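You operate a simulated robot arm through the tools that you are given. There is no shell and no other tool. Be economical: measure what you need, move in short steps, check, and stop when the job is done.

Carry out the task below with a simulated two-armed robot. There is one attempt and no reset: what you move stays moved.

JOB
Lift the hopper lid open.

It is judged by the outcome, as a careful person would: the job done as asked, and still so three seconds after it is handed in. It fails if anything else is knocked over, pushed out of place, dropped, spilled or broken. Lids that push on must go on centred and level and be pressed home; caps that screw on are set level and turned clockwise until they are tight.

ROBOT AND FRAMES
Two 7-joint arms with two-finger parallel grippers on one trunk, on a base that drives. Base frame: it is fixed to the floor where the robot stands at the start and does not move with it; the origin is under the middle of the robot, x ahead of it, y to its left, z up. Units: mm, degrees, N and s.
The left shoulder is at the start at [70, 163, 1320], the right one opposite. With the tool pointing down near the work surface each hand reaches from about 400 to 880 mm from the robot's upright axis, wherever it stands, measured 20 degrees to its own side. Places, roughly: hopper lid [500, 0, 1000]. Payload 3.43 kg a hand.
The tool frame of a hand sits at the grasp point between the pads (the TCP): z along the fingers, y along the line on which they close. The tips reach 34 mm beyond it. Largest opening 128 mm; finger width 24, thickness 12; the body of the gripper, 48 by 130 mm, starts 96 mm behind the TCP.
Orientation is that of the tool frame in the base frame, as a unit quaternion [w, x, y, z]. With the fingers straight down and closing along the base's y, the tool's x points along the base's -x, its y along +y and its z along -z.

CONTROLS
- The arms move only by the tool nudge_tool. It takes "left_steps", "right_steps" or both (then of equal length, played together; a hand with none holds still); each is a list of rows, each an object of numbers (a shift or turn left out is 0, a gripper value left out holds the last): "tx", "ty", "tz": the shift along the base's x, y, z in mm; "wx", "wy", "wz": the turn, a rotation vector about the base's x, y, z in degrees; "gripper": the finger opening in mm, from 0 to 128. In form: [{"tx": .., "ty": .., "tz": .., "wx": .., "wy": .., "wz": .., "gripper": ..}, ...]. A call has 1 to 20 rows; each row is the pose to reach, as a shift and turn from the pose commanded when the call began. Rows are played at 5 a second. More than 50 mm and 8.6 degrees between two rows, or a gripper value outside its range, and nothing of the call is played. A pose out of reach is approached as far as the arm can. The call stops where the force on the tool passes 40 N (or 10 N more than at its start, if that is more) or the arm is blocked; 0.2 s more then pass. The fingers move at their own pace (about 153 mm/s each) and stop on an object; they squeeze with about 26 N. The grip force told is the motor's: it shows also when the fingers shut on nothing. Time passes only in rows, and 0.2 s behind the last, so rows that repeat a pose let the fingers close. It gives the time, the measured TCP pose, the force on the tool (base axes), the opening and the grip force at its end, in the units of the frame above (readings bear some noise), and new pictures: "show" is both (left out), scene, wrist or none (wrist: the cameras of the hands that moved).
- Cameras (640 x 400 px; columns grow to the right, rows downward): "scene" is now at [122.1, 13.7, 1561.3]; the picture's right is [0.10, -0.99, 0.00], its down [-0.61, -0.06, -0.79] and it looks along [0.79, 0.08, -0.61] (base axes); focal length 214 px, centre (320, 200). "left" rides on the left gripper at [76, 11, -160] in its tool frame; the picture's right is [-0.15, 0.99, 0.00], its down [-0.88, -0.13, -0.46] and it looks along [-0.45, -0.07, 0.89] (tool axes); focal length 234 px, centre (320, 200). "right" rides on the right gripper at [76, -11, -160] in its tool frame; the picture's right is [0.15, 0.99, 0.00], its down [-0.88, 0.13, -0.46] and it looks along [-0.45, 0.07, 0.89] (tool axes); focal length 234 px, centre (320, 200). There is no depth. A picture from a camera that has moved, and an enlarged one, comes with that camera's place and axes in the base frame and with its lens. The place of the scene camera against the robot may be out by one fixed shift of up to 25 mm in any direction.
- lift_body(by): slides the trunk up (or, below 0, down) by that many mm; the arms and the scene camera ride with it, the base frame stays. It gives what a move gives, with no picture.
- base_move(legs): drives the robot by 1 to 6 legs, each [ahead, left, turn to the left] in mm, mm and degrees, along the robot's own axes; the way and the turn of a leg run together, so that a leg with both is an arc; at most 1500 mm and 180 degrees a leg. The arms and the cameras ride along, it lands a little off, and it stops where it bumps. It gives what a move gives, and a new picture of the scene camera.
- aim_head(pan, tilt): turns the head with the scene camera to pan (to the left, within 86 degrees either way) and tilt (down, from -29 to 69), counted from straight ahead of the robot. It gives what a move gives, and a new picture of the scene camera.
- inspect(camera, box): a new picture of the part [left, top, right, bottom] of that camera's present view, enlarged. It takes no simulated time.
- hand_in(): hands the job in; it is judged then, once.

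Go step by step. Nothing tells you exact positions but the pictures and the camera data: compare them with the known pose of the tool, close in by small moves and look again before you grip or let go. The budget is 120 turns and 170 pictures, counting those below and the enlarged ones. Unless the task says otherwise, let go and move clear before handing in, and close with one line.

The tools are called after "Request:" as name(argument=value, ...) on one line, values as JSON. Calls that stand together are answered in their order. nudge_tool: Moves the arms, as the interface text tells. Its arguments: {"type":"object","properties":{"left_steps":{"type":"array"},"right_steps":{"type":"array"},"show":{"type":"string","enum":["both","scene","wrist","none"]}},"required":[]} The other tools are called the same way: lift_body (by) slides the trunk up or down; base_move (legs) drives the base; aim_head (pan, tilt) turns the head that bears the scene camera; inspect (camera, box) takes an enlarged picture of a part of a camera's view; hand_in () hands the job in.

At the start:

```text
clock: 0.0
left_ee_pos: [553.3, 294.3, 1469.0]
left_tool_rot: [0.001, 0.0, 1.0, -0.001]
left_wrist_force: [-0.1, -1.0, -0.6]
left_opening: 127.9
left_grasp_force: 0.0
right_ee_pos: [349.5, -92.6, 1414.7]
right_tool_rot: [0.0, 0.0, 1.0, 0.001]
right_wrist_force: [0.2, 0.3, -0.1]
right_opening: 128.0
right_grasp_force: 0.0
trunk travel left (down, up): [-800.0, 140.0]
robot x, y, heading: [0.7, -2.1, 0.2]
head pan, tilt: [6.0, 37.5]
```

scene: 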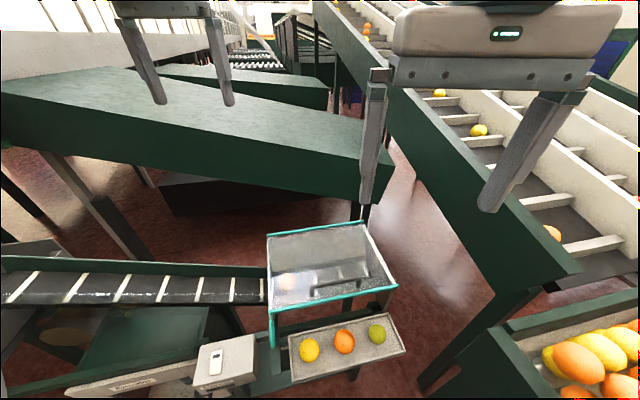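
right: 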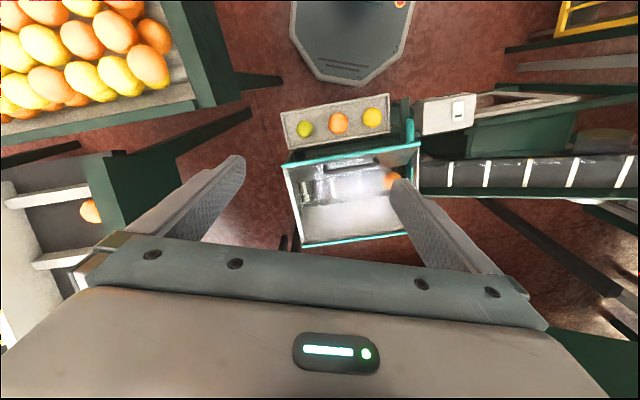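
left: 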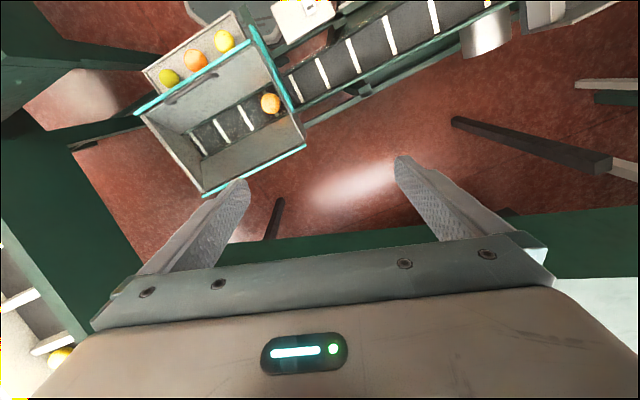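

I see a hopper with a clear lid, teal-edged, with what looks like a bar handle near its robot-side edge. I'll enlarge the views before moving.

Request:
inspect(camera="scene", box=[240, 200, 420, 390])

Request:
inspect(camera="right", box=[260, 80, 460, 260])

Request:
inspect(camera="left", box=[120, 10, 330, 210])

```text
2.11 times, centred on (330, 295) of scene
camera zoom: at [122.1, 13.7, 1561.3], right [0.1, -0.99, 0.0], down [-0.61, -0.06, -0.79], along [0.79, 0.08, -0.61], focal length 452 px, centre (299, 0)
```

zoom: 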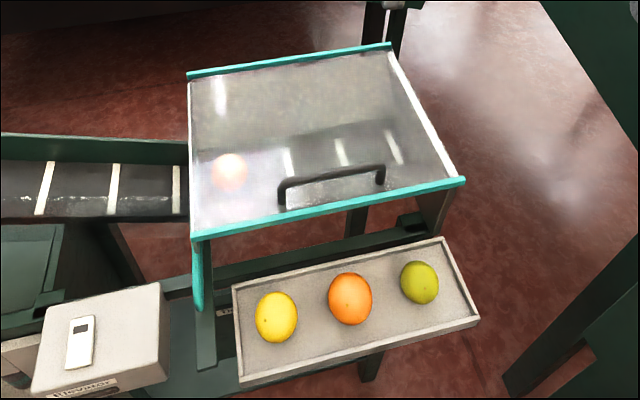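

```text
2.22 times, centred on (360, 170) of right
camera zoom: at [272.9, -105.0, 1574.9], right [-0.15, 0.99, 0.0], down [0.88, 0.13, 0.46], along [0.45, 0.07, -0.89], focal length 520 px, centre (231, 267)
```

zoom: 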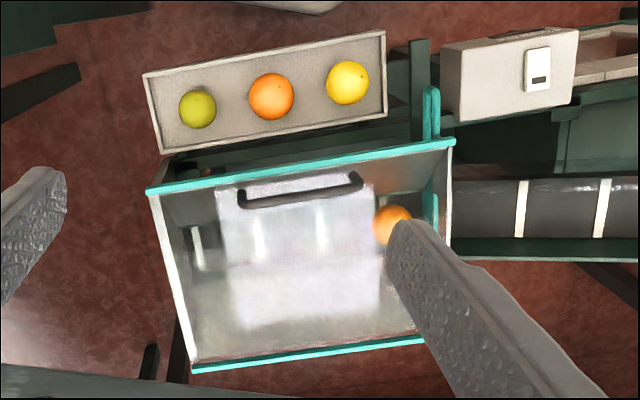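

```text
2.00 times, centred on (225, 110) of left
camera zoom: at [475.9, 304.8, 1629.0], right [0.15, 0.99, 0.0], down [0.88, -0.13, 0.46], along [0.45, -0.07, -0.89], focal length 468 px, centre (510, 380)
```

zoom: 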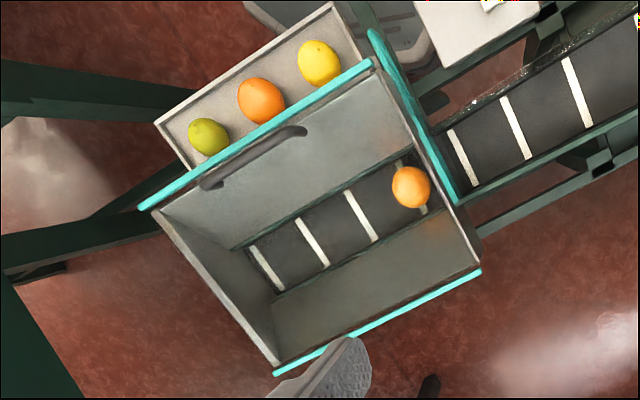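

The lid is level at z≈1001, with its near edge running from (481,-170) to (373,160) and its hinge on the far side. The handle bar is parallel to that edge, centred at about (452,3,1028). I'll turn the right hand so it closes across the bar and bring it above.

Request:
nudge_tool(right_steps=[{"wz": -8, "tx": 5, "ty": 5, "tz": -10}, {"wz": -16, "tx": 10, "ty": 10, "tz": -20}, {"wz": -24, "tx": 15, "ty": 15, "tz": -30}, {"wz": -32, "tx": 20, "ty": 20, "tz": -40}, {"wz": -40, "tx": 25, "ty": 25, "tz": -50}, {"wz": -48, "tx": 30, "ty": 30, "tz": -60}, {"wz": -56, "tx": 35, "ty": 40, "tz": -70}, {"wz": -64, "tx": 40, "ty": 50, "tz": -80}, {"wz": -72, "tx": 45, "ty": 60, "tz": -100}, {"wz": -72, "tx": 45, "ty": 60, "tz": -100}])

```text
clock: 2.2
left_ee_pos: [551.9, 294.5, 1469.6]
left_tool_rot: [0.001, 0.001, 1.0, 0.0]
left_wrist_force: [0.9, 0.3, -0.5]
left_opening: 128.2
left_grasp_force: 0.1
right_ee_pos: [393.9, -32.6, 1314.6]
right_tool_rot: [0.001, 0.589, 0.808, 0.001]
right_wrist_force: [-0.7, 0.6, 0.8]
right_opening: 128.0
right_grasp_force: 0.0
trunk travel left (down, up): [-800.0, 140.0]
robot x, y, heading: [-1.4, 1.0, 0.0]
head pan, tilt: [6.0, 37.5]
camera scene: at [121.9, 13.5, 1561.3], right [0.1, -0.99, 0.0], down [-0.61, -0.06, -0.79], along [0.79, 0.08, -0.61], focal length 214 px, centre (320, 200)
camera right: at [359.5, 36.0, 1474.5], right [0.9, 0.44, 0.0], down [0.39, -0.8, 0.46], along [0.2, -0.41, -0.89], focal length 234 px, centre (320, 200)
```

scene: 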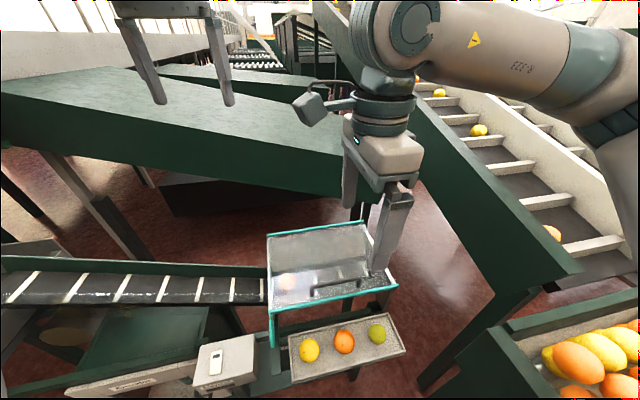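
right: 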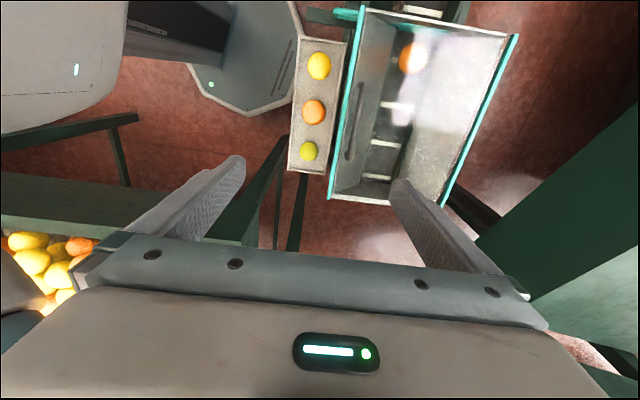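

The hand is aligned with the lid. Now I'll pitch the fingers 45° so they point forward and down from the robot side, and take an enlarged look at the bar.

Request:
inspect(camera="right", box=[280, 0, 530, 210])

Request:
nudge_tool(right_steps=[{"wx": 2.3, "wy": -7.1, "tx": -6, "ty": 1, "tz": -15}, {"wx": 4.6, "wy": -14.2, "tx": -12, "ty": 2, "tz": -30}, {"wx": 6.9, "wy": -21.3, "tx": -18, "ty": 3, "tz": -50}, {"wx": 9.3, "wy": -28.5, "tx": -24, "ty": 4, "tz": -70}, {"wx": 11.6, "wy": -35.7, "tx": -30, "ty": 5, "tz": -90}, {"wx": 13.9, "wy": -42.8, "tx": -34, "ty": 6, "tz": -110}, {"wx": 13.9, "wy": -42.8, "tx": -34, "ty": 6, "tz": -120}])

```text
1.90 times, centred on (405, 105) of right
camera zoom: at [359.5, 36.0, 1474.5], right [0.9, 0.44, 0.0], down [0.39, -0.8, 0.46], along [0.2, -0.41, -0.89], focal length 446 px, centre (158, 381)
```

zoom: 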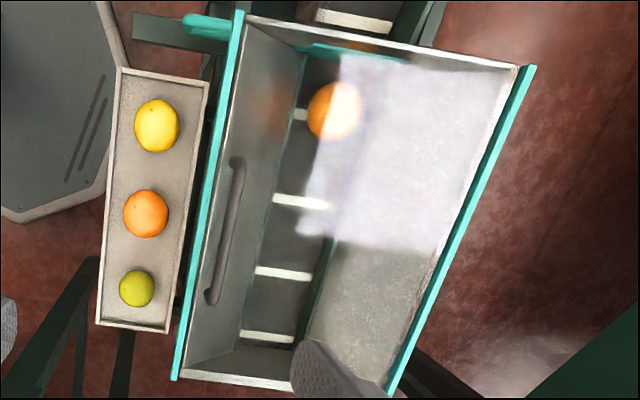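

```text
clock: 3.8
left_ee_pos: [552.8, 295.0, 1469.6]
left_tool_rot: [0.0, 0.001, 1.0, 0.0]
left_wrist_force: [-0.4, 1.1, -0.8]
left_opening: 128.1
left_grasp_force: 0.1
right_ee_pos: [420.0, 47.4, 1225.6]
right_tool_rot: [0.226, 0.543, 0.747, 0.31]
right_wrist_force: [-0.4, 0.4, 0.3]
right_opening: 127.8
right_grasp_force: 0.0
right hand out of reach, approached as far as the arm can: row 4, 5, 6, 7
trunk travel left (down, up): [-800.0, 140.0]
robot x, y, heading: [0.2, 2.2, -0.0]
head pan, tilt: [6.0, 37.5]
camera scene: at [122.3, 13.2, 1561.3], right [0.1, -0.99, 0.0], down [-0.61, -0.06, -0.79], along [0.79, 0.08, -0.61], focal length 214 px, centre (320, 200)
camera right: at [281.9, 81.4, 1330.5], right [0.62, 0.35, 0.7], down [0.05, -0.91, 0.41], along [0.78, -0.22, -0.58], focal length 234 px, centre (320, 200)
```

scene: 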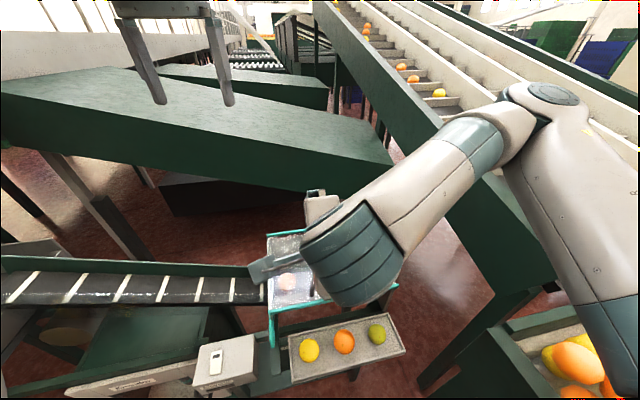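
right: 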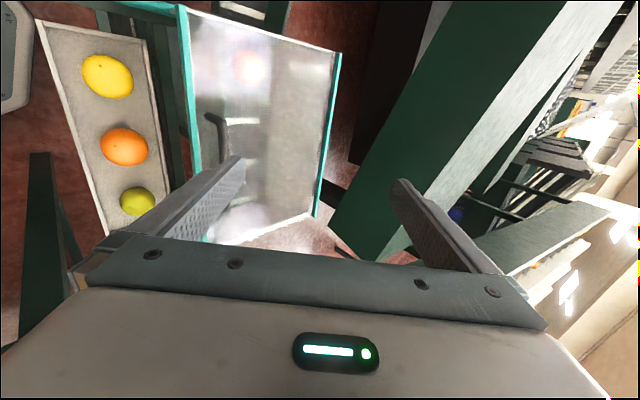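

The 45° pitch is too cramped this close, so I'll back the robot off 200 mm.

Request:
base_move(legs=[[-200, 0, 0]])

```text
clock: 5.4
left_ee_pos: [353.8, 293.6, 1467.1]
left_tool_rot: [-0.001, 0.001, 1.0, 0.0]
left_wrist_force: [0.8, 0.5, 0.8]
left_opening: 128.2
left_grasp_force: 0.0
right_ee_pos: [220.8, 46.1, 1224.1]
right_tool_rot: [0.225, 0.545, 0.747, 0.308]
right_wrist_force: [-0.2, -0.3, 0.2]
right_opening: 127.6
right_grasp_force: 0.1
trunk travel left (down, up): [-800.0, 140.0]
robot x, y, heading: [-198.4, -0.1, -0.1]
head pan, tilt: [6.0, 37.5]
camera scene: at [-76.9, 13.8, 1560.8], right [0.1, -0.99, 0.0], down [-0.61, -0.06, -0.79], along [0.79, 0.08, -0.61], focal length 214 px, centre (320, 200)
```

scene: 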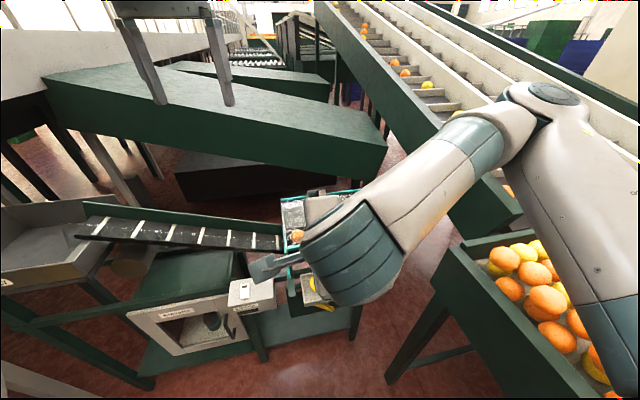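

The orientation is already the wanted 45°. Next I'll move the right hand to a standoff behind the bar.

Request:
nudge_tool(right_steps=[{"tx": 30, "ty": -19, "tz": -11}, {"tx": 60, "ty": -38, "tz": -22}, {"tx": 90, "ty": -57, "tz": -33}, {"tx": 119, "ty": -76, "tz": -44}, {"tx": 119, "ty": -76, "tz": -44}])

```text
clock: 6.6
left_ee_pos: [351.6, 293.9, 1468.6]
left_tool_rot: [-0.001, 0.001, 1.0, 0.001]
left_wrist_force: [0.1, 0.1, 0.5]
left_opening: 127.6
left_grasp_force: 0.1
right_ee_pos: [338.7, -28.2, 1182.3]
right_tool_rot: [0.226, 0.546, 0.746, 0.309]
right_wrist_force: [0.0, -0.3, -1.0]
right_opening: 128.3
right_grasp_force: 0.0
trunk travel left (down, up): [-800.0, 140.0]
robot x, y, heading: [-203.1, 0.2, -0.3]
head pan, tilt: [6.0, 37.5]
camera scene: at [-80.0, 14.2, 1561.2], right [0.1, -0.99, 0.0], down [-0.61, -0.06, -0.79], along [0.79, 0.08, -0.61], focal length 214 px, centre (320, 200)
camera right: at [200.1, 6.1, 1287.0], right [0.62, 0.35, 0.7], down [0.05, -0.91, 0.41], along [0.78, -0.22, -0.58], focal length 234 px, centre (320, 200)
```

scene: 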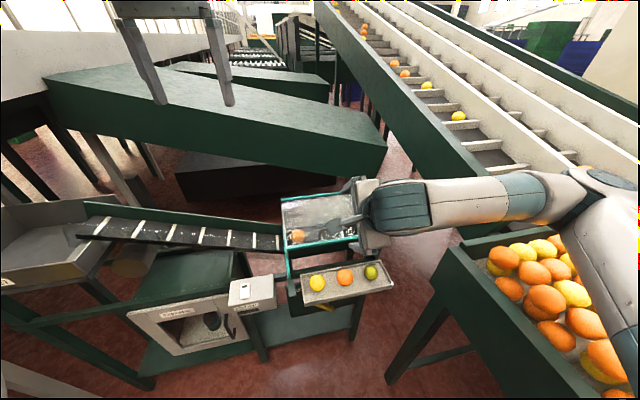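
right: 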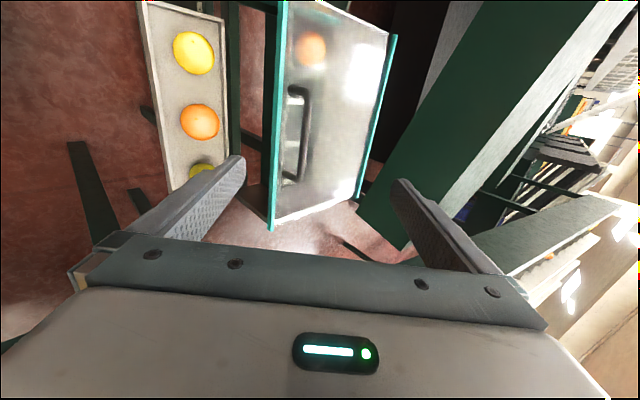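

Request:
inspect(camera="right", box=[220, 20, 420, 240])

```text
1.82 times, centred on (320, 130) of right
camera zoom: at [200.1, 6.1, 1287.0], right [0.62, 0.35, 0.7], down [0.05, -0.91, 0.41], along [0.78, -0.22, -0.58], focal length 426 px, centre (320, 327)
```

zoom: 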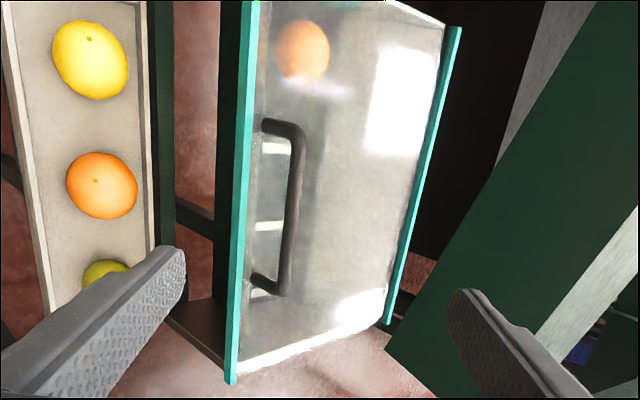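

The bar stands about 35 mm above the lid, centred at roughly (447,4,1034). I'll narrow the fingers to 40 mm and come in to 80 mm short of it along the tool axis.

Request:
nudge_tool(right_steps=[{"tx": 15, "ty": 4, "tz": -25, "gripper": 40}, {"tx": 30, "ty": 8, "tz": -50, "gripper": 40}, {"tx": 46, "ty": 12, "tz": -77, "gripper": 40}, {"tx": 46, "ty": 12, "tz": -77, "gripper": 40}])

Request:
inspect(camera="right", box=[220, 40, 420, 240])

Request:
inspect(camera="scene", box=[260, 160, 420, 310])

```text
clock: 7.6
left_ee_pos: [351.0, 292.9, 1469.2]
left_tool_rot: [0.0, 0.001, 1.0, 0.0]
left_wrist_force: [1.0, -0.3, 0.9]
left_opening: 128.0
left_grasp_force: 0.1
right_ee_pos: [383.8, -17.3, 1104.8]
right_tool_rot: [0.226, 0.545, 0.746, 0.309]
right_wrist_force: [0.3, -0.9, -0.2]
right_opening: 39.8
right_grasp_force: 0.0
trunk travel left (down, up): [-800.0, 140.0]
robot x, y, heading: [-203.5, -1.2, -0.2]
head pan, tilt: [6.0, 37.5]
camera scene: at [-80.2, 13.3, 1561.3], right [0.1, -0.99, 0.0], down [-0.61, -0.06, -0.79], along [0.79, 0.08, -0.61], focal length 214 px, centre (320, 200)
camera right: at [245.2, 17.1, 1209.6], right [0.62, 0.35, 0.7], down [0.05, -0.91, 0.41], along [0.78, -0.22, -0.58], focal length 234 px, centre (320, 200)
```

scene: 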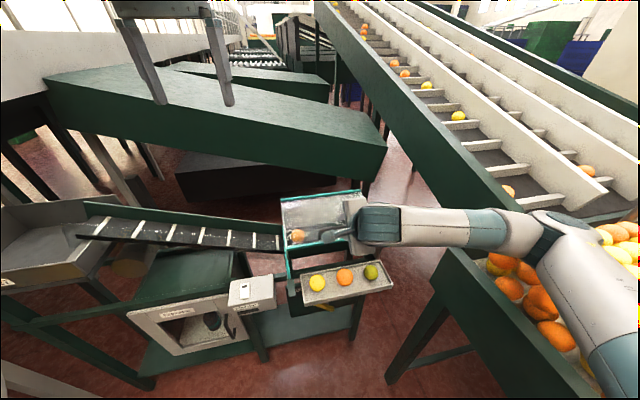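
right: 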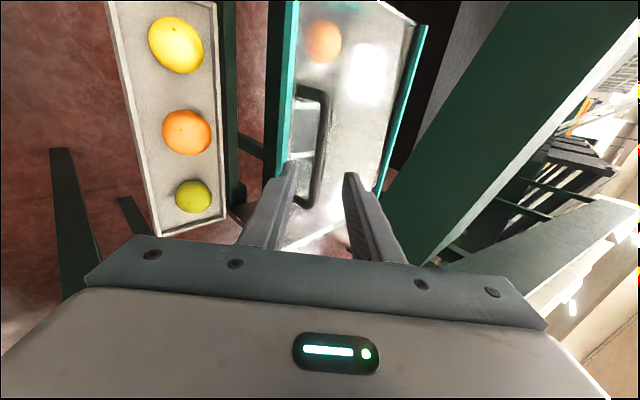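

```text
2.00 times, centred on (320, 140) of right
camera zoom: at [245.2, 17.1, 1209.6], right [0.62, 0.35, 0.7], down [0.05, -0.91, 0.41], along [0.78, -0.22, -0.58], focal length 468 px, centre (320, 320)
```

zoom: 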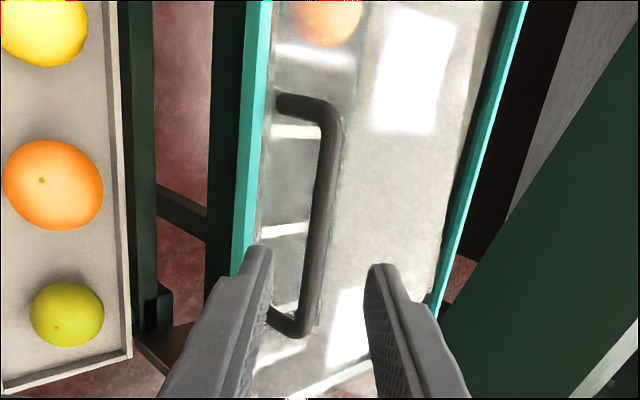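

```text
2.67 times, centred on (340, 235) of scene
camera zoom: at [-80.2, 13.3, 1561.3], right [0.1, -0.99, 0.0], down [-0.61, -0.06, -0.79], along [0.79, 0.08, -0.61], focal length 572 px, centre (267, 107)
```

zoom: 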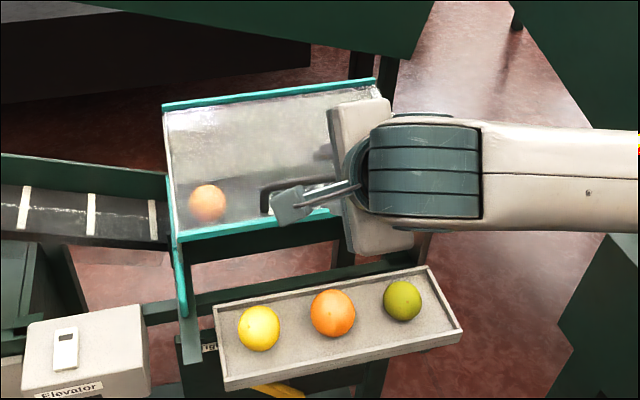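

The bar is about 2 mm off the tool axis and about 14 mm along it. I'll correct for both and advance most of the way in.

Request:
nudge_tool(right_steps=[{"tx": 0, "ty": 14, "tz": 4}, {"tx": 14, "ty": 18, "tz": -10}, {"tx": 27, "ty": 23, "tz": -24}, {"tx": 40, "ty": 27, "tz": -38}, {"tx": 40, "ty": 27, "tz": -38}], show="none")

Request:
inspect(camera="right", box=[220, 40, 420, 240])

```text
clock: 8.8
left_ee_pos: [350.7, 296.0, 1471.1]
left_tool_rot: [0.0, 0.001, 1.0, -0.001]
left_wrist_force: [0.4, 0.5, 0.5]
left_opening: 127.7
left_grasp_force: 0.0
right_ee_pos: [431.4, 8.2, 1088.3]
right_tool_rot: [0.239, 0.541, 0.742, 0.317]
right_wrist_force: [0.1, 0.1, 0.1]
right_opening: 39.8
right_grasp_force: 0.0
trunk travel left (down, up): [-800.0, 140.0]
robot x, y, heading: [-200.4, -0.3, -0.4]
head pan, tilt: [6.0, 37.5]
```

```text
2.00 times, centred on (320, 140) of right
camera zoom: at [290.3, 43.2, 1187.8], right [0.6, 0.35, 0.72], down [0.03, -0.91, 0.42], along [0.8, -0.23, -0.56], focal length 468 px, centre (320, 320)
```

zoom: 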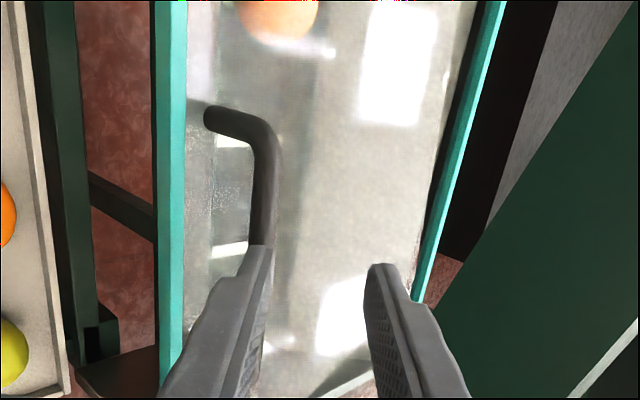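

The hand stopped short of the commanded pose, with a small tilt and no force. I'll let it settle and read again.

Request:
nudge_tool(right_steps=[{"tx": 0}, {"tx": 0}, {"tx": 0}], show="scene")

```text
clock: 9.6
left_ee_pos: [350.5, 296.1, 1471.6]
left_tool_rot: [0.0, 0.001, 1.0, -0.001]
left_wrist_force: [-0.3, 0.3, 0.2]
left_opening: 128.0
left_grasp_force: 0.1
right_ee_pos: [432.5, 7.1, 1088.8]
right_tool_rot: [0.24, 0.54, 0.741, 0.318]
right_wrist_force: [0.1, 0.2, 0.6]
right_opening: 39.7
right_grasp_force: 0.0
trunk travel left (down, up): [-800.0, 140.0]
robot x, y, heading: [-201.8, 1.1, -0.4]
head pan, tilt: [6.0, 37.5]
camera scene: at [-80.7, 15.7, 1562.9], right [0.1, -0.99, 0.0], down [-0.61, -0.06, -0.79], along [0.79, 0.08, -0.61], focal length 214 px, centre (320, 200)
```

scene: 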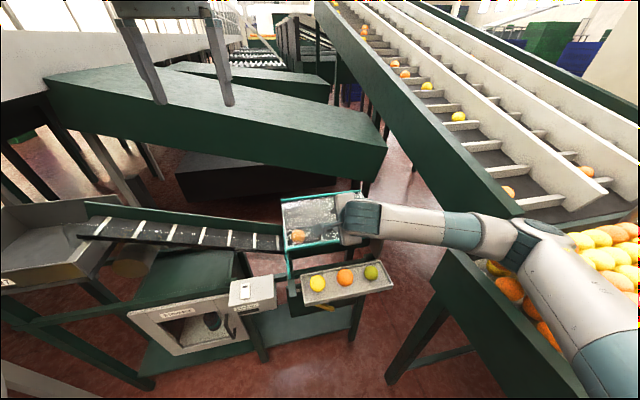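

The head and left hand rose slightly, so the right elbow is probably resting on the fruit bin at the side. I'll back off, raise the trunk for a higher elbow, and look.

Request:
nudge_tool(right_steps=[{"tx": -20, "ty": -6, "tz": 25}, {"tx": -40, "ty": -12, "tz": 50}, {"tx": -60, "ty": -18, "tz": 75}], show="none")

Request:
lift_body(by=140)

Request:
aim_head(pan=-35, tilt=45)

```text
clock: 10.4
left_ee_pos: [352.5, 299.5, 1464.8]
left_tool_rot: [-0.002, 0.0, 1.0, 0.0]
left_wrist_force: [0.5, 0.9, 0.4]
left_opening: 128.0
left_grasp_force: 0.0
right_ee_pos: [363.1, -2.1, 1135.5]
right_tool_rot: [0.224, 0.545, 0.747, 0.307]
right_wrist_force: [0.0, 1.0, 0.8]
right_opening: 40.1
right_grasp_force: 0.1
trunk travel left (down, up): [-800.0, 140.0]
robot x, y, heading: [-201.1, 2.7, -0.1]
head pan, tilt: [6.0, 37.5]
```

```text
clock: 12.1
left_ee_pos: [349.5, 293.3, 1609.5]
left_tool_rot: [0.0, 0.001, 1.0, -0.001]
left_wrist_force: [0.1, 0.6, -0.5]
left_opening: 127.9
left_grasp_force: 0.0
right_ee_pos: [364.2, -8.1, 1282.5]
right_tool_rot: [0.225, 0.545, 0.746, 0.31]
right_wrist_force: [-0.4, -0.5, -0.6]
right_opening: 40.0
right_grasp_force: 0.1
trunk travel left (down, up): [-940.0, 0.0]
robot x, y, heading: [-201.7, 1.7, -0.2]
head pan, tilt: [6.0, 37.5]
```

```text
clock: 13.2
left_ee_pos: [351.3, 293.4, 1608.1]
left_tool_rot: [0.001, 0.001, 1.0, 0.0]
left_wrist_force: [0.8, -0.8, -0.4]
left_opening: 128.1
left_grasp_force: 0.1
right_ee_pos: [362.8, -8.9, 1281.1]
right_tool_rot: [0.225, 0.545, 0.746, 0.308]
right_wrist_force: [0.2, -0.2, -1.0]
right_opening: 39.9
right_grasp_force: 0.0
trunk travel left (down, up): [-940.0, 0.0]
robot x, y, heading: [-202.3, 3.2, -0.4]
head pan, tilt: [-35.0, 45.0]
camera scene: at [-100.1, -42.0, 1690.3], right [-0.58, -0.82, 0.0], down [-0.58, 0.41, -0.71], along [0.58, -0.41, -0.71], focal length 214 px, centre (320, 200)
```

scene: 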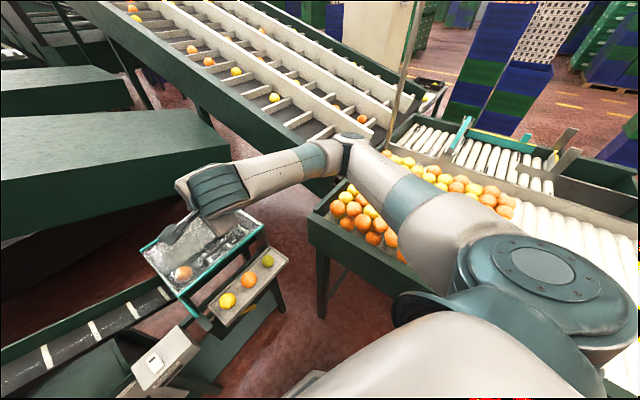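

With the trunk raised the elbow is higher. I'll lower the right hand again to a standoff 50 mm short of the bar, watching for the body being pushed.

Request:
nudge_tool(right_steps=[{"tx": 0, "ty": 0, "tz": -40}, {"tx": 5, "ty": 2, "tz": -80}, {"tx": 15, "ty": 5, "tz": -120}, {"tx": 28, "ty": 8, "tz": -160}, {"tx": 40, "ty": 12, "tz": -194}, {"tx": 40, "ty": 12, "tz": -194}])

Request:
inspect(camera="right", box=[220, 40, 420, 240])

```text
clock: 14.6
left_ee_pos: [350.6, 293.7, 1609.3]
left_tool_rot: [0.0, 0.0, 1.0, -0.001]
left_wrist_force: [-0.1, 0.2, 0.1]
left_opening: 127.9
left_grasp_force: 0.1
right_ee_pos: [403.7, 6.1, 1087.8]
right_tool_rot: [0.225, 0.545, 0.746, 0.31]
right_wrist_force: [0.3, 1.0, -0.2]
right_opening: 39.7
right_grasp_force: 0.0
trunk travel left (down, up): [-940.0, 0.0]
robot x, y, heading: [-202.9, -0.3, -0.2]
head pan, tilt: [-35.0, 45.0]
camera scene: at [-100.3, -41.9, 1690.3], right [-0.58, -0.82, 0.0], down [-0.58, 0.41, -0.71], along [0.58, -0.41, -0.71], focal length 214 px, centre (320, 200)
camera right: at [264.3, 40.4, 1192.9], right [0.62, 0.35, 0.7], down [0.05, -0.91, 0.41], along [0.78, -0.22, -0.58], focal length 234 px, centre (320, 200)
```

scene: 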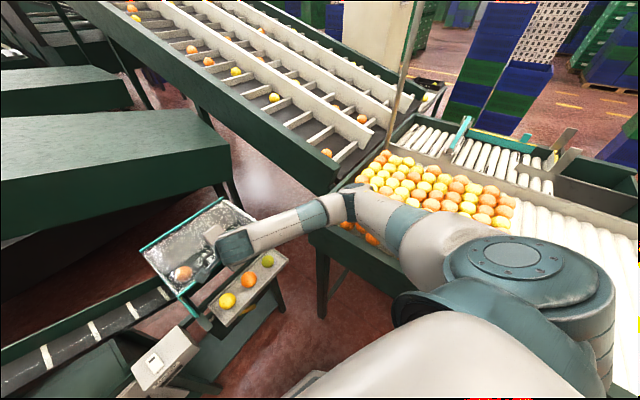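
right: 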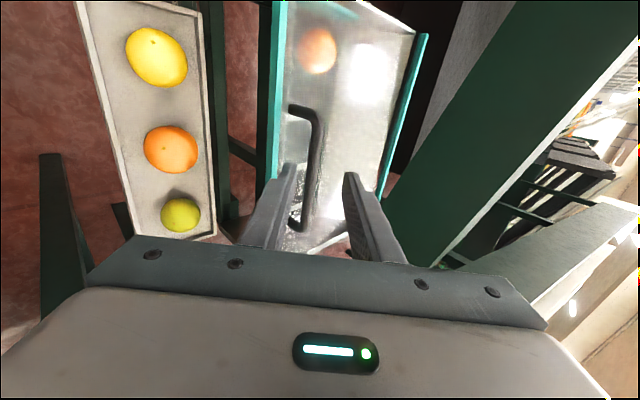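

```text
2.00 times, centred on (320, 140) of right
camera zoom: at [264.3, 40.4, 1192.9], right [0.62, 0.35, 0.7], down [0.05, -0.91, 0.41], along [0.78, -0.22, -0.58], focal length 468 px, centre (320, 320)
```

zoom: 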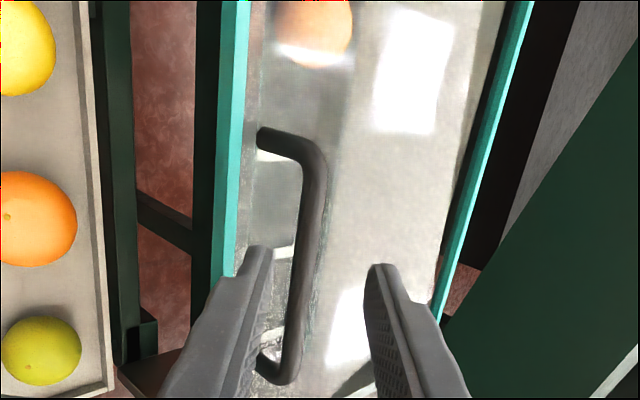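

Elbow is clear and the bar sits between the fingers, about 5 mm toward the lower one. I'll advance 48 mm along the tool axis.

Request:
nudge_tool(right_steps=[{"tx": 8, "ty": 2.6, "tz": -8.5}, {"tx": 16, "ty": 5.2, "tz": -17}, {"tx": 24, "ty": 7.8, "tz": -25.5}, {"tx": 32, "ty": 10.4, "tz": -34}, {"tx": 32, "ty": 10.4, "tz": -34}], show="none")

Request:
inspect(camera="right", box=[220, 40, 420, 240])

```text
clock: 15.8
left_ee_pos: [351.7, 293.2, 1609.8]
left_tool_rot: [0.001, 0.001, 1.0, 0.0]
left_wrist_force: [0.1, 0.1, -0.1]
left_opening: 127.8
left_grasp_force: 0.0
right_ee_pos: [434.0, 14.9, 1053.2]
right_tool_rot: [0.225, 0.545, 0.746, 0.309]
right_wrist_force: [-0.3, 0.1, 0.2]
right_opening: 39.6
right_grasp_force: 0.1
trunk travel left (down, up): [-940.0, 0.0]
robot x, y, heading: [-202.4, 3.2, -0.2]
head pan, tilt: [-35.0, 45.0]
```

```text
2.00 times, centred on (320, 140) of right
camera zoom: at [296.1, 49.0, 1158.4], right [0.62, 0.35, 0.7], down [0.05, -0.91, 0.41], along [0.78, -0.22, -0.58], focal length 468 px, centre (320, 320)
```

zoom: 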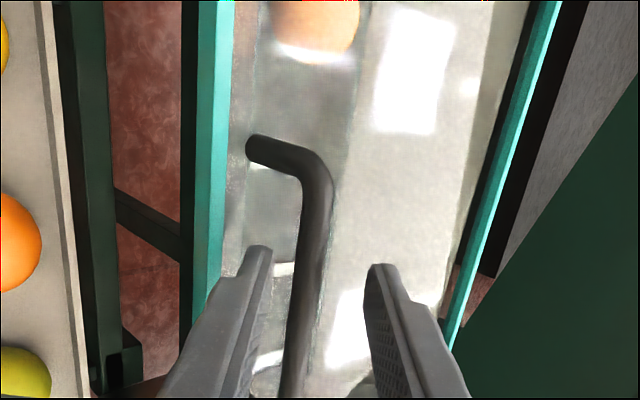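

The bar lies between the fingers. I'll centre by 4 mm and close on it.

Request:
nudge_tool(right_steps=[{"tx": -2.7, "ty": -0.9, "tz": -2.8, "gripper": 40}, {"tx": -2.7, "ty": -0.9, "tz": -2.8, "gripper": 25}, {"tx": -2.7, "ty": -0.9, "tz": -2.8, "gripper": 0}, {"tx": -2.7, "ty": -0.9, "tz": -2.8, "gripper": 0}, {"tx": -2.7, "ty": -0.9, "tz": -2.8, "gripper": 0}], show="none")

Request:
inspect(camera="right", box=[220, 40, 420, 240])

```text
clock: 17.0
left_ee_pos: [352.1, 294.2, 1609.6]
left_tool_rot: [0.001, 0.001, 1.0, 0.001]
left_wrist_force: [-0.1, 0.0, 0.2]
left_opening: 127.8
left_grasp_force: 0.0
right_ee_pos: [431.6, 13.8, 1050.9]
right_tool_rot: [0.226, 0.545, 0.746, 0.308]
right_wrist_force: [-5.0, 0.5, -2.8]
right_opening: 11.7
right_grasp_force: 44.6
trunk travel left (down, up): [-940.0, 0.0]
robot x, y, heading: [-206.1, 1.1, -0.1]
head pan, tilt: [-35.0, 45.0]
```

```text
2.00 times, centred on (320, 140) of right
camera zoom: at [292.7, 48.1, 1155.4], right [0.62, 0.35, 0.7], down [0.05, -0.91, 0.41], along [0.78, -0.22, -0.58], focal length 468 px, centre (320, 320)
```

zoom: 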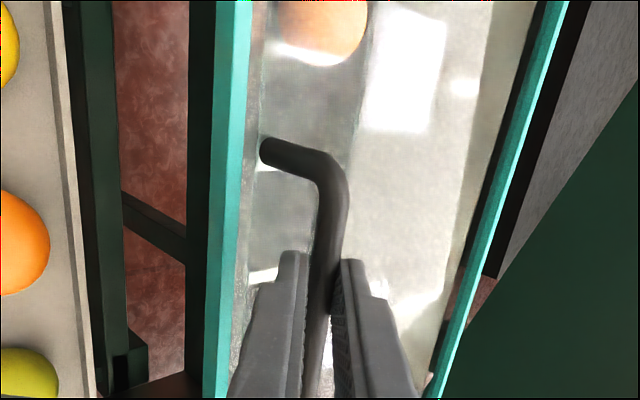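

The bar is gripped (12 mm thick). I'll lift along the hinge arc for 12° first and check the forces and the view.

Request:
nudge_tool(right_steps=[{"tx": 4, "ty": 1.3, "tz": 17.5, "wx": -1.24, "wy": 3.8}, {"tx": 9.1, "ty": 3, "tz": 34.7, "wx": -2.47, "wy": 7.6}, {"tx": 15.3, "ty": 5, "tz": 51.4, "wx": -3.7, "wy": 11.4}], show="wrist")

Request:
aim_head(pan=0, tilt=40)

```text
clock: 17.8
left_ee_pos: [352.3, 294.4, 1608.7]
left_tool_rot: [-0.001, 0.001, 1.0, 0.0]
left_wrist_force: [-1.1, 0.2, 0.5]
left_opening: 128.1
left_grasp_force: 0.0
right_ee_pos: [448.5, 18.7, 1101.7]
right_tool_rot: [0.168, 0.566, 0.774, 0.228]
right_wrist_force: [0.4, 3.3, -2.0]
right_opening: 11.6
right_grasp_force: 44.8
trunk travel left (down, up): [-940.0, 0.0]
robot x, y, heading: [-203.7, -0.6, -0.4]
head pan, tilt: [-35.0, 45.0]
camera right: at [332.5, 61.2, 1229.1], right [0.75, 0.39, 0.54], down [0.14, -0.88, 0.45], along [0.65, -0.27, -0.71], focal length 234 px, centre (320, 200)
```

right: 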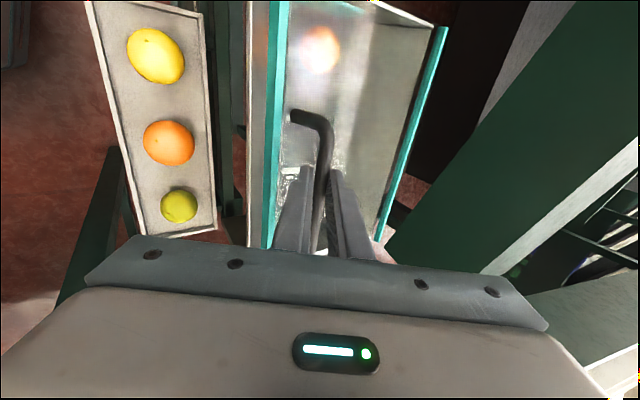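

```text
clock: 18.8
left_ee_pos: [351.8, 293.7, 1608.7]
left_tool_rot: [-0.001, 0.001, 1.0, 0.0]
left_wrist_force: [-0.3, 0.0, -0.1]
left_opening: 128.0
left_grasp_force: 0.1
right_ee_pos: [448.8, 18.6, 1101.4]
right_tool_rot: [0.168, 0.565, 0.774, 0.23]
right_wrist_force: [1.9, 2.9, -2.2]
right_opening: 11.5
right_grasp_force: 44.9
trunk travel left (down, up): [-940.0, 0.0]
robot x, y, heading: [-205.9, 3.8, -0.5]
head pan, tilt: [0.0, 40.0]
camera scene: at [-80.6, 5.1, 1697.4], right [0.0, -1.0, 0.0], down [-0.64, 0.0, -0.77], along [0.77, 0.0, -0.64], focal length 214 px, centre (320, 200)
```

scene: 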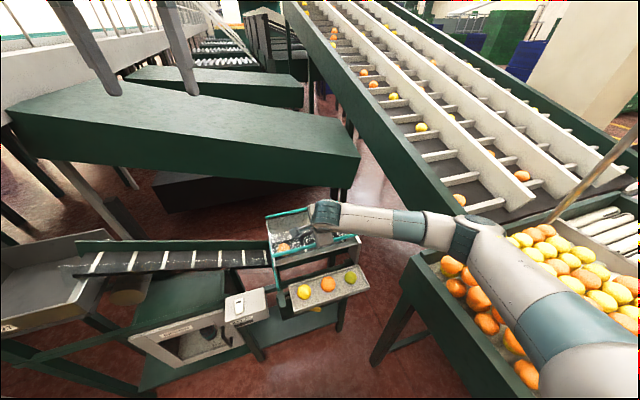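

The lid is rising with only a few newtons, so the hinge estimate is good. I'll continue along the arc to 48°.

Request:
nudge_tool(right_steps=[{"tx": 11.4, "ty": 3.7, "tz": 24.2, "wx": -1.85, "wy": 5.7}, {"tx": 25.2, "ty": 8.2, "tz": 46.9, "wx": -3.7, "wy": 11.4}, {"tx": 41.1, "ty": 13.3, "tz": 68.1, "wx": -5.6, "wy": 17.1}, {"tx": 59.1, "ty": 19.2, "tz": 87.4, "wx": -7.4, "wy": 22.8}, {"tx": 78.8, "ty": 25.6, "tz": 104.5, "wx": -9.3, "wy": 28.5}, {"tx": 100.2, "ty": 32.6, "tz": 119.4, "wx": -11.1, "wy": 34.2}])

```text
clock: 20.2
left_ee_pos: [355.1, 297.8, 1606.7]
left_tool_rot: [-0.002, 0.001, 1.0, 0.0]
left_wrist_force: [-0.3, 0.3, 0.2]
left_opening: 127.9
left_grasp_force: 0.2
right_ee_pos: [549.3, 53.1, 1219.7]
right_tool_rot: [-0.015, 0.589, 0.808, -0.024]
right_wrist_force: [6.9, 0.2, -12.8]
right_opening: 11.4
right_grasp_force: 45.6
trunk travel left (down, up): [-940.0, 0.0]
robot x, y, heading: [-200.3, -3.0, -0.2]
head pan, tilt: [0.0, 40.0]
camera scene: at [-77.2, 7.1, 1697.1], right [0.0, -1.0, 0.0], down [-0.65, 0.0, -0.76], along [0.76, 0.0, -0.65], focal length 214 px, centre (320, 200)
camera right: at [523.7, 123.5, 1379.3], right [0.89, 0.44, -0.05], down [0.42, -0.79, 0.45], along [0.16, -0.43, -0.89], focal length 234 px, centre (320, 200)
```

scene: 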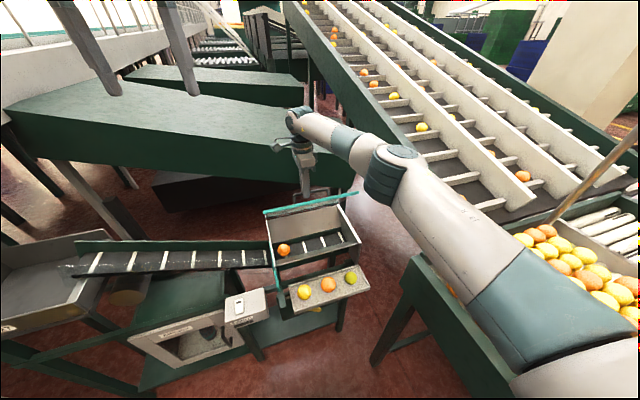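
right: 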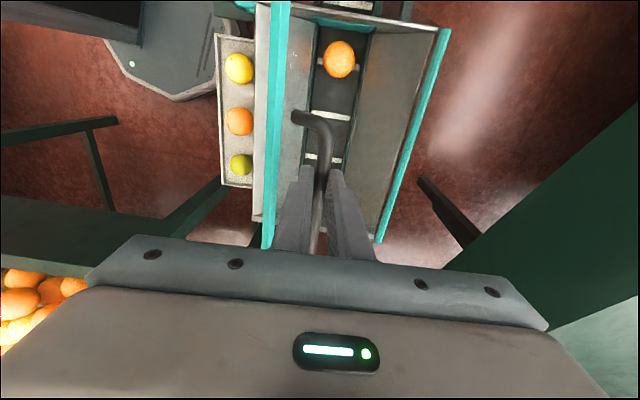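

The lid is about halfway up and the tool is vertical. From here I'll keep the tool vertical, let the bar pivot in the fingers, and follow the arc to about 72°.

Request:
nudge_tool(right_steps=[{"tx": 10.6, "ty": 3.4, "tz": 6.5}, {"tx": 21.2, "ty": 6.9, "tz": 12.6}, {"tx": 32.3, "ty": 10.5, "tz": 18}, {"tx": 43.5, "ty": 14.1, "tz": 22.9}, {"tx": 55, "ty": 18, "tz": 27}, {"tx": 66.7, "ty": 21.7, "tz": 30.7}, {"tx": 78.6, "ty": 25.5, "tz": 33.5}, {"tx": 90.5, "ty": 29.4, "tz": 35.9}])

```text
clock: 22.0
left_ee_pos: [356.3, 299.9, 1605.9]
left_tool_rot: [-0.002, 0.002, 1.0, -0.002]
left_wrist_force: [0.3, -0.3, -0.6]
left_opening: 127.9
left_grasp_force: 0.0
right_ee_pos: [570.1, 55.4, 1239.2]
right_tool_rot: [-0.015, 0.587, 0.809, -0.024]
right_wrist_force: [7.8, 19.8, -27.1]
right_opening: 12.0
right_grasp_force: 45.0
right hand out of reach, approached as far as the arm can: row 2, 3, 4, 5, 6, 7, 8
trunk travel left (down, up): [-940.0, 0.0]
robot x, y, heading: [-204.4, 2.1, -0.4]
head pan, tilt: [0.0, 40.0]
camera scene: at [-74.7, 10.9, 1696.9], right [0.0, -1.0, 0.0], down [-0.65, 0.0, -0.76], along [0.76, 0.0, -0.65], focal length 214 px, centre (320, 200)
camera right: at [543.7, 126.6, 1398.2], right [0.89, 0.44, -0.06], down [0.42, -0.79, 0.45], along [0.16, -0.43, -0.89], focal length 234 px, centre (320, 200)
```

scene: 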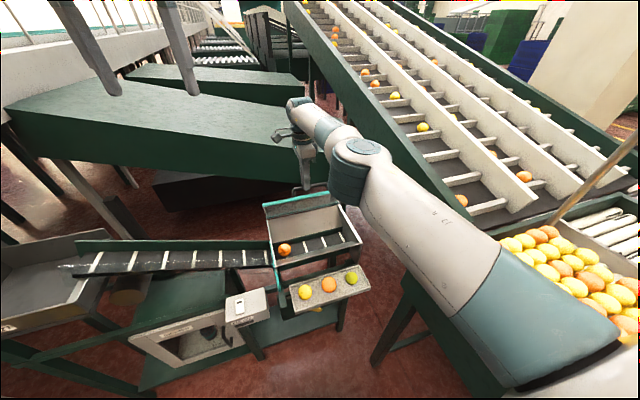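
right: 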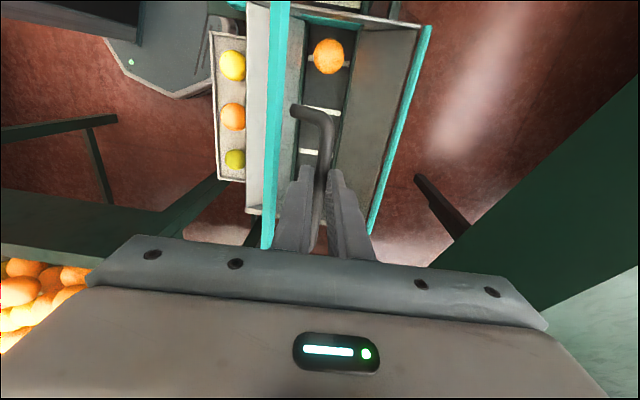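

The right arm is at its reach limit with the lid at about 55°. While it holds, I'll bring the left hand, fingers closed and pointing forward and down, under the lid to push it further open.

Request:
nudge_tool(left_steps=[{"tx": 6, "ty": -15, "tz": -38, "wy": -6, "gripper": 0}, {"tx": 12, "ty": -30, "tz": -76, "wy": -12}, {"tx": 18, "ty": -45, "tz": -114, "wy": -18}, {"tx": 24, "ty": -60, "tz": -152, "wy": -24}, {"tx": 30, "ty": -75, "tz": -190, "wy": -30}, {"tx": 36, "ty": -90, "tz": -228, "wy": -36}, {"tx": 42, "ty": -105, "tz": -266, "wy": -42}, {"tx": 48, "ty": -120, "tz": -304, "wy": -48}, {"tx": 54, "ty": -135, "tz": -342, "wy": -54}, {"tx": 60, "ty": -150, "tz": -380, "wy": -60}, {"tx": 60, "ty": -150, "tz": -400, "wy": -60}])

```text
clock: 24.4
left_ee_pos: [415.4, 146.3, 1207.0]
left_tool_rot: [0.499, 0.0, 0.866, -0.002]
left_wrist_force: [-0.8, -0.4, 0.4]
left_opening: 0.0
left_grasp_force: 26.0
right_ee_pos: [568.0, 52.7, 1238.7]
right_tool_rot: [-0.015, 0.587, 0.809, -0.024]
right_wrist_force: [3.9, 23.7, -21.5]
right_opening: 11.6
right_grasp_force: 45.3
trunk travel left (down, up): [-940.0, 0.0]
robot x, y, heading: [-200.6, -3.0, 0.0]
head pan, tilt: [0.0, 40.0]
camera scene: at [-76.5, 10.9, 1697.1], right [0.0, -1.0, 0.0], down [-0.65, 0.0, -0.76], along [0.76, 0.0, -0.65], focal length 214 px, centre (320, 200)
camera left: at [237.2, 157.1, 1222.1], right [0.07, 0.99, 0.12], down [0.05, -0.13, 0.99], along [1.0, -0.07, -0.06], focal length 234 px, centre (320, 200)
```

scene: 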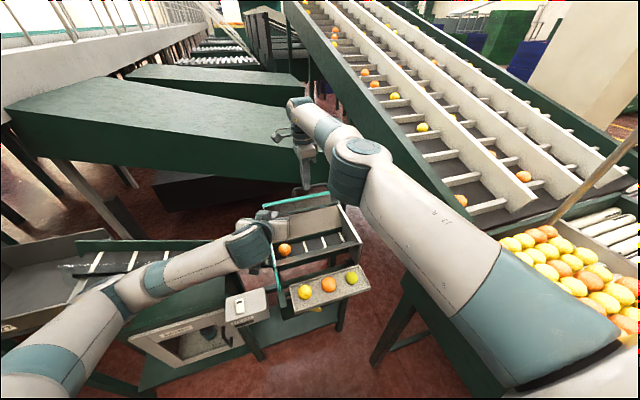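
left: 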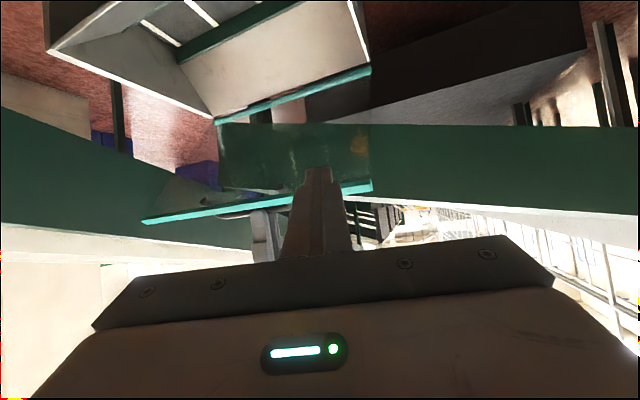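

The left fingers point at the lid's underside just below its raised edge. I'll move forward and down to just short of contact.

Request:
nudge_tool(left_steps=[{"tx": 25, "ty": 0, "tz": -12}, {"tx": 50, "ty": 0, "tz": -24}, {"tx": 70, "ty": 1, "tz": -32}, {"tx": 80, "ty": 1, "tz": -36}, {"tx": 80, "ty": 1, "tz": -36}])

```text
clock: 25.2
left_ee_pos: [473.4, 145.0, 1176.0]
left_tool_rot: [0.496, 0.002, 0.868, -0.001]
left_wrist_force: [-6.9, 4.2, -1.7]
left_opening: 0.0
left_grasp_force: 25.9
right_ee_pos: [570.6, 52.9, 1240.5]
right_tool_rot: [-0.012, 0.587, 0.809, -0.018]
right_wrist_force: [7.4, 10.3, -12.3]
right_opening: 11.7
right_grasp_force: 45.7
trunk travel left (down, up): [-940.0, 0.0]
robot x, y, heading: [-200.0, 4.6, 0.1]
head pan, tilt: [0.0, 40.0]
stopped in row 3 (right hand): the force on the tool passed its limit (the readings are from after the stop); the commanded pose is now the measured one
camera scene: at [-78.7, 6.2, 1697.4], right [0.0, -1.0, 0.0], down [-0.64, 0.0, -0.76], along [0.76, 0.0, -0.64], focal length 214 px, centre (320, 200)
camera left: at [294.8, 155.5, 1191.2], right [0.08, 0.99, 0.13], down [0.06, -0.13, 0.99], along [1.0, -0.07, -0.07], focal length 234 px, centre (320, 200)
```

scene: 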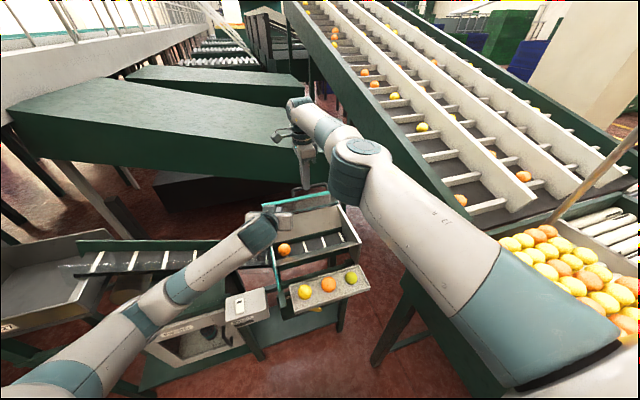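
left: 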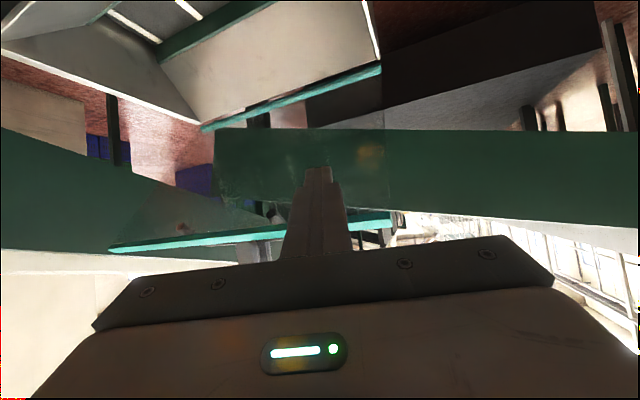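

Left fingers are now touching the lid's underside. I'll open the right fingers, so the lid rests on the left hand.

Request:
nudge_tool(right_steps=[{"gripper": 20}, {"gripper": 40}, {"gripper": 40}, {"gripper": 40}])

Request:
inspect(camera="right", box=[200, 0, 460, 260])

```text
clock: 26.2
left_ee_pos: [470.1, 142.6, 1177.4]
left_tool_rot: [0.497, 0.003, 0.868, -0.002]
left_wrist_force: [-0.2, 0.8, 0.6]
left_opening: 0.0
left_grasp_force: 25.9
right_ee_pos: [567.5, 49.1, 1244.2]
right_tool_rot: [-0.011, 0.589, 0.808, -0.019]
right_wrist_force: [0.1, -0.2, 0.2]
right_opening: 39.9
right_grasp_force: 0.1
trunk travel left (down, up): [-940.0, 0.0]
robot x, y, heading: [-198.0, 3.1, -0.3]
head pan, tilt: [0.0, 40.0]
camera scene: at [-81.9, 4.4, 1697.6], right [0.0, -1.0, 0.0], down [-0.64, 0.0, -0.77], along [0.77, 0.0, -0.64], focal length 214 px, centre (320, 200)
camera right: at [539.2, 119.8, 1403.0], right [0.9, 0.44, -0.04], down [0.41, -0.79, 0.45], along [0.17, -0.42, -0.89], focal length 234 px, centre (320, 200)
```

scene: 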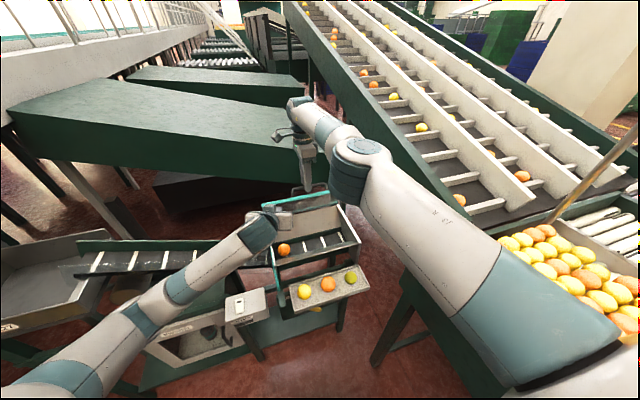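
right: 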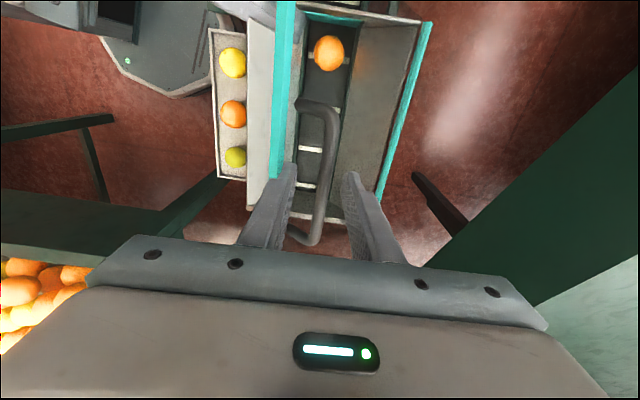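

```text
1.54 times, centred on (330, 130) of right
camera zoom: at [539.2, 119.8, 1403.0], right [0.9, 0.44, -0.04], down [0.41, -0.79, 0.45], along [0.17, -0.42, -0.89], focal length 360 px, centre (305, 308)
```

zoom: 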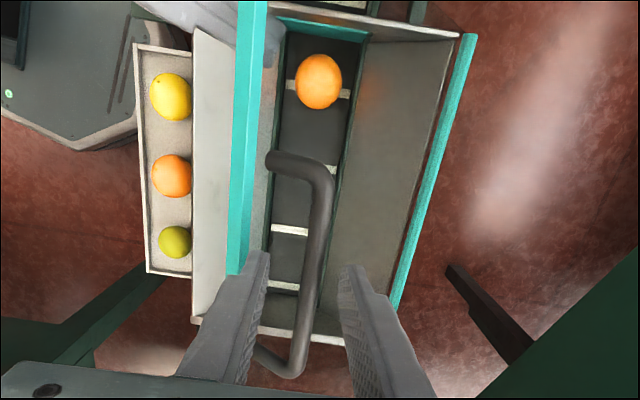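

The right hand is free of load and the left hand holds with almost no force. I'll withdraw the right hand straight up and then away.

Request:
nudge_tool(right_steps=[{"tz": 20}, {"tz": 45}, {"tz": 80}, {"tx": -20, "tz": 110}, {"tx": -60, "ty": -20, "tz": 130}, {"tx": -100, "ty": -50, "tz": 140}, {"tx": -130, "ty": -80, "tz": 145}])

```text
refused: row 6 steps farther than a row can; nothing moved
```

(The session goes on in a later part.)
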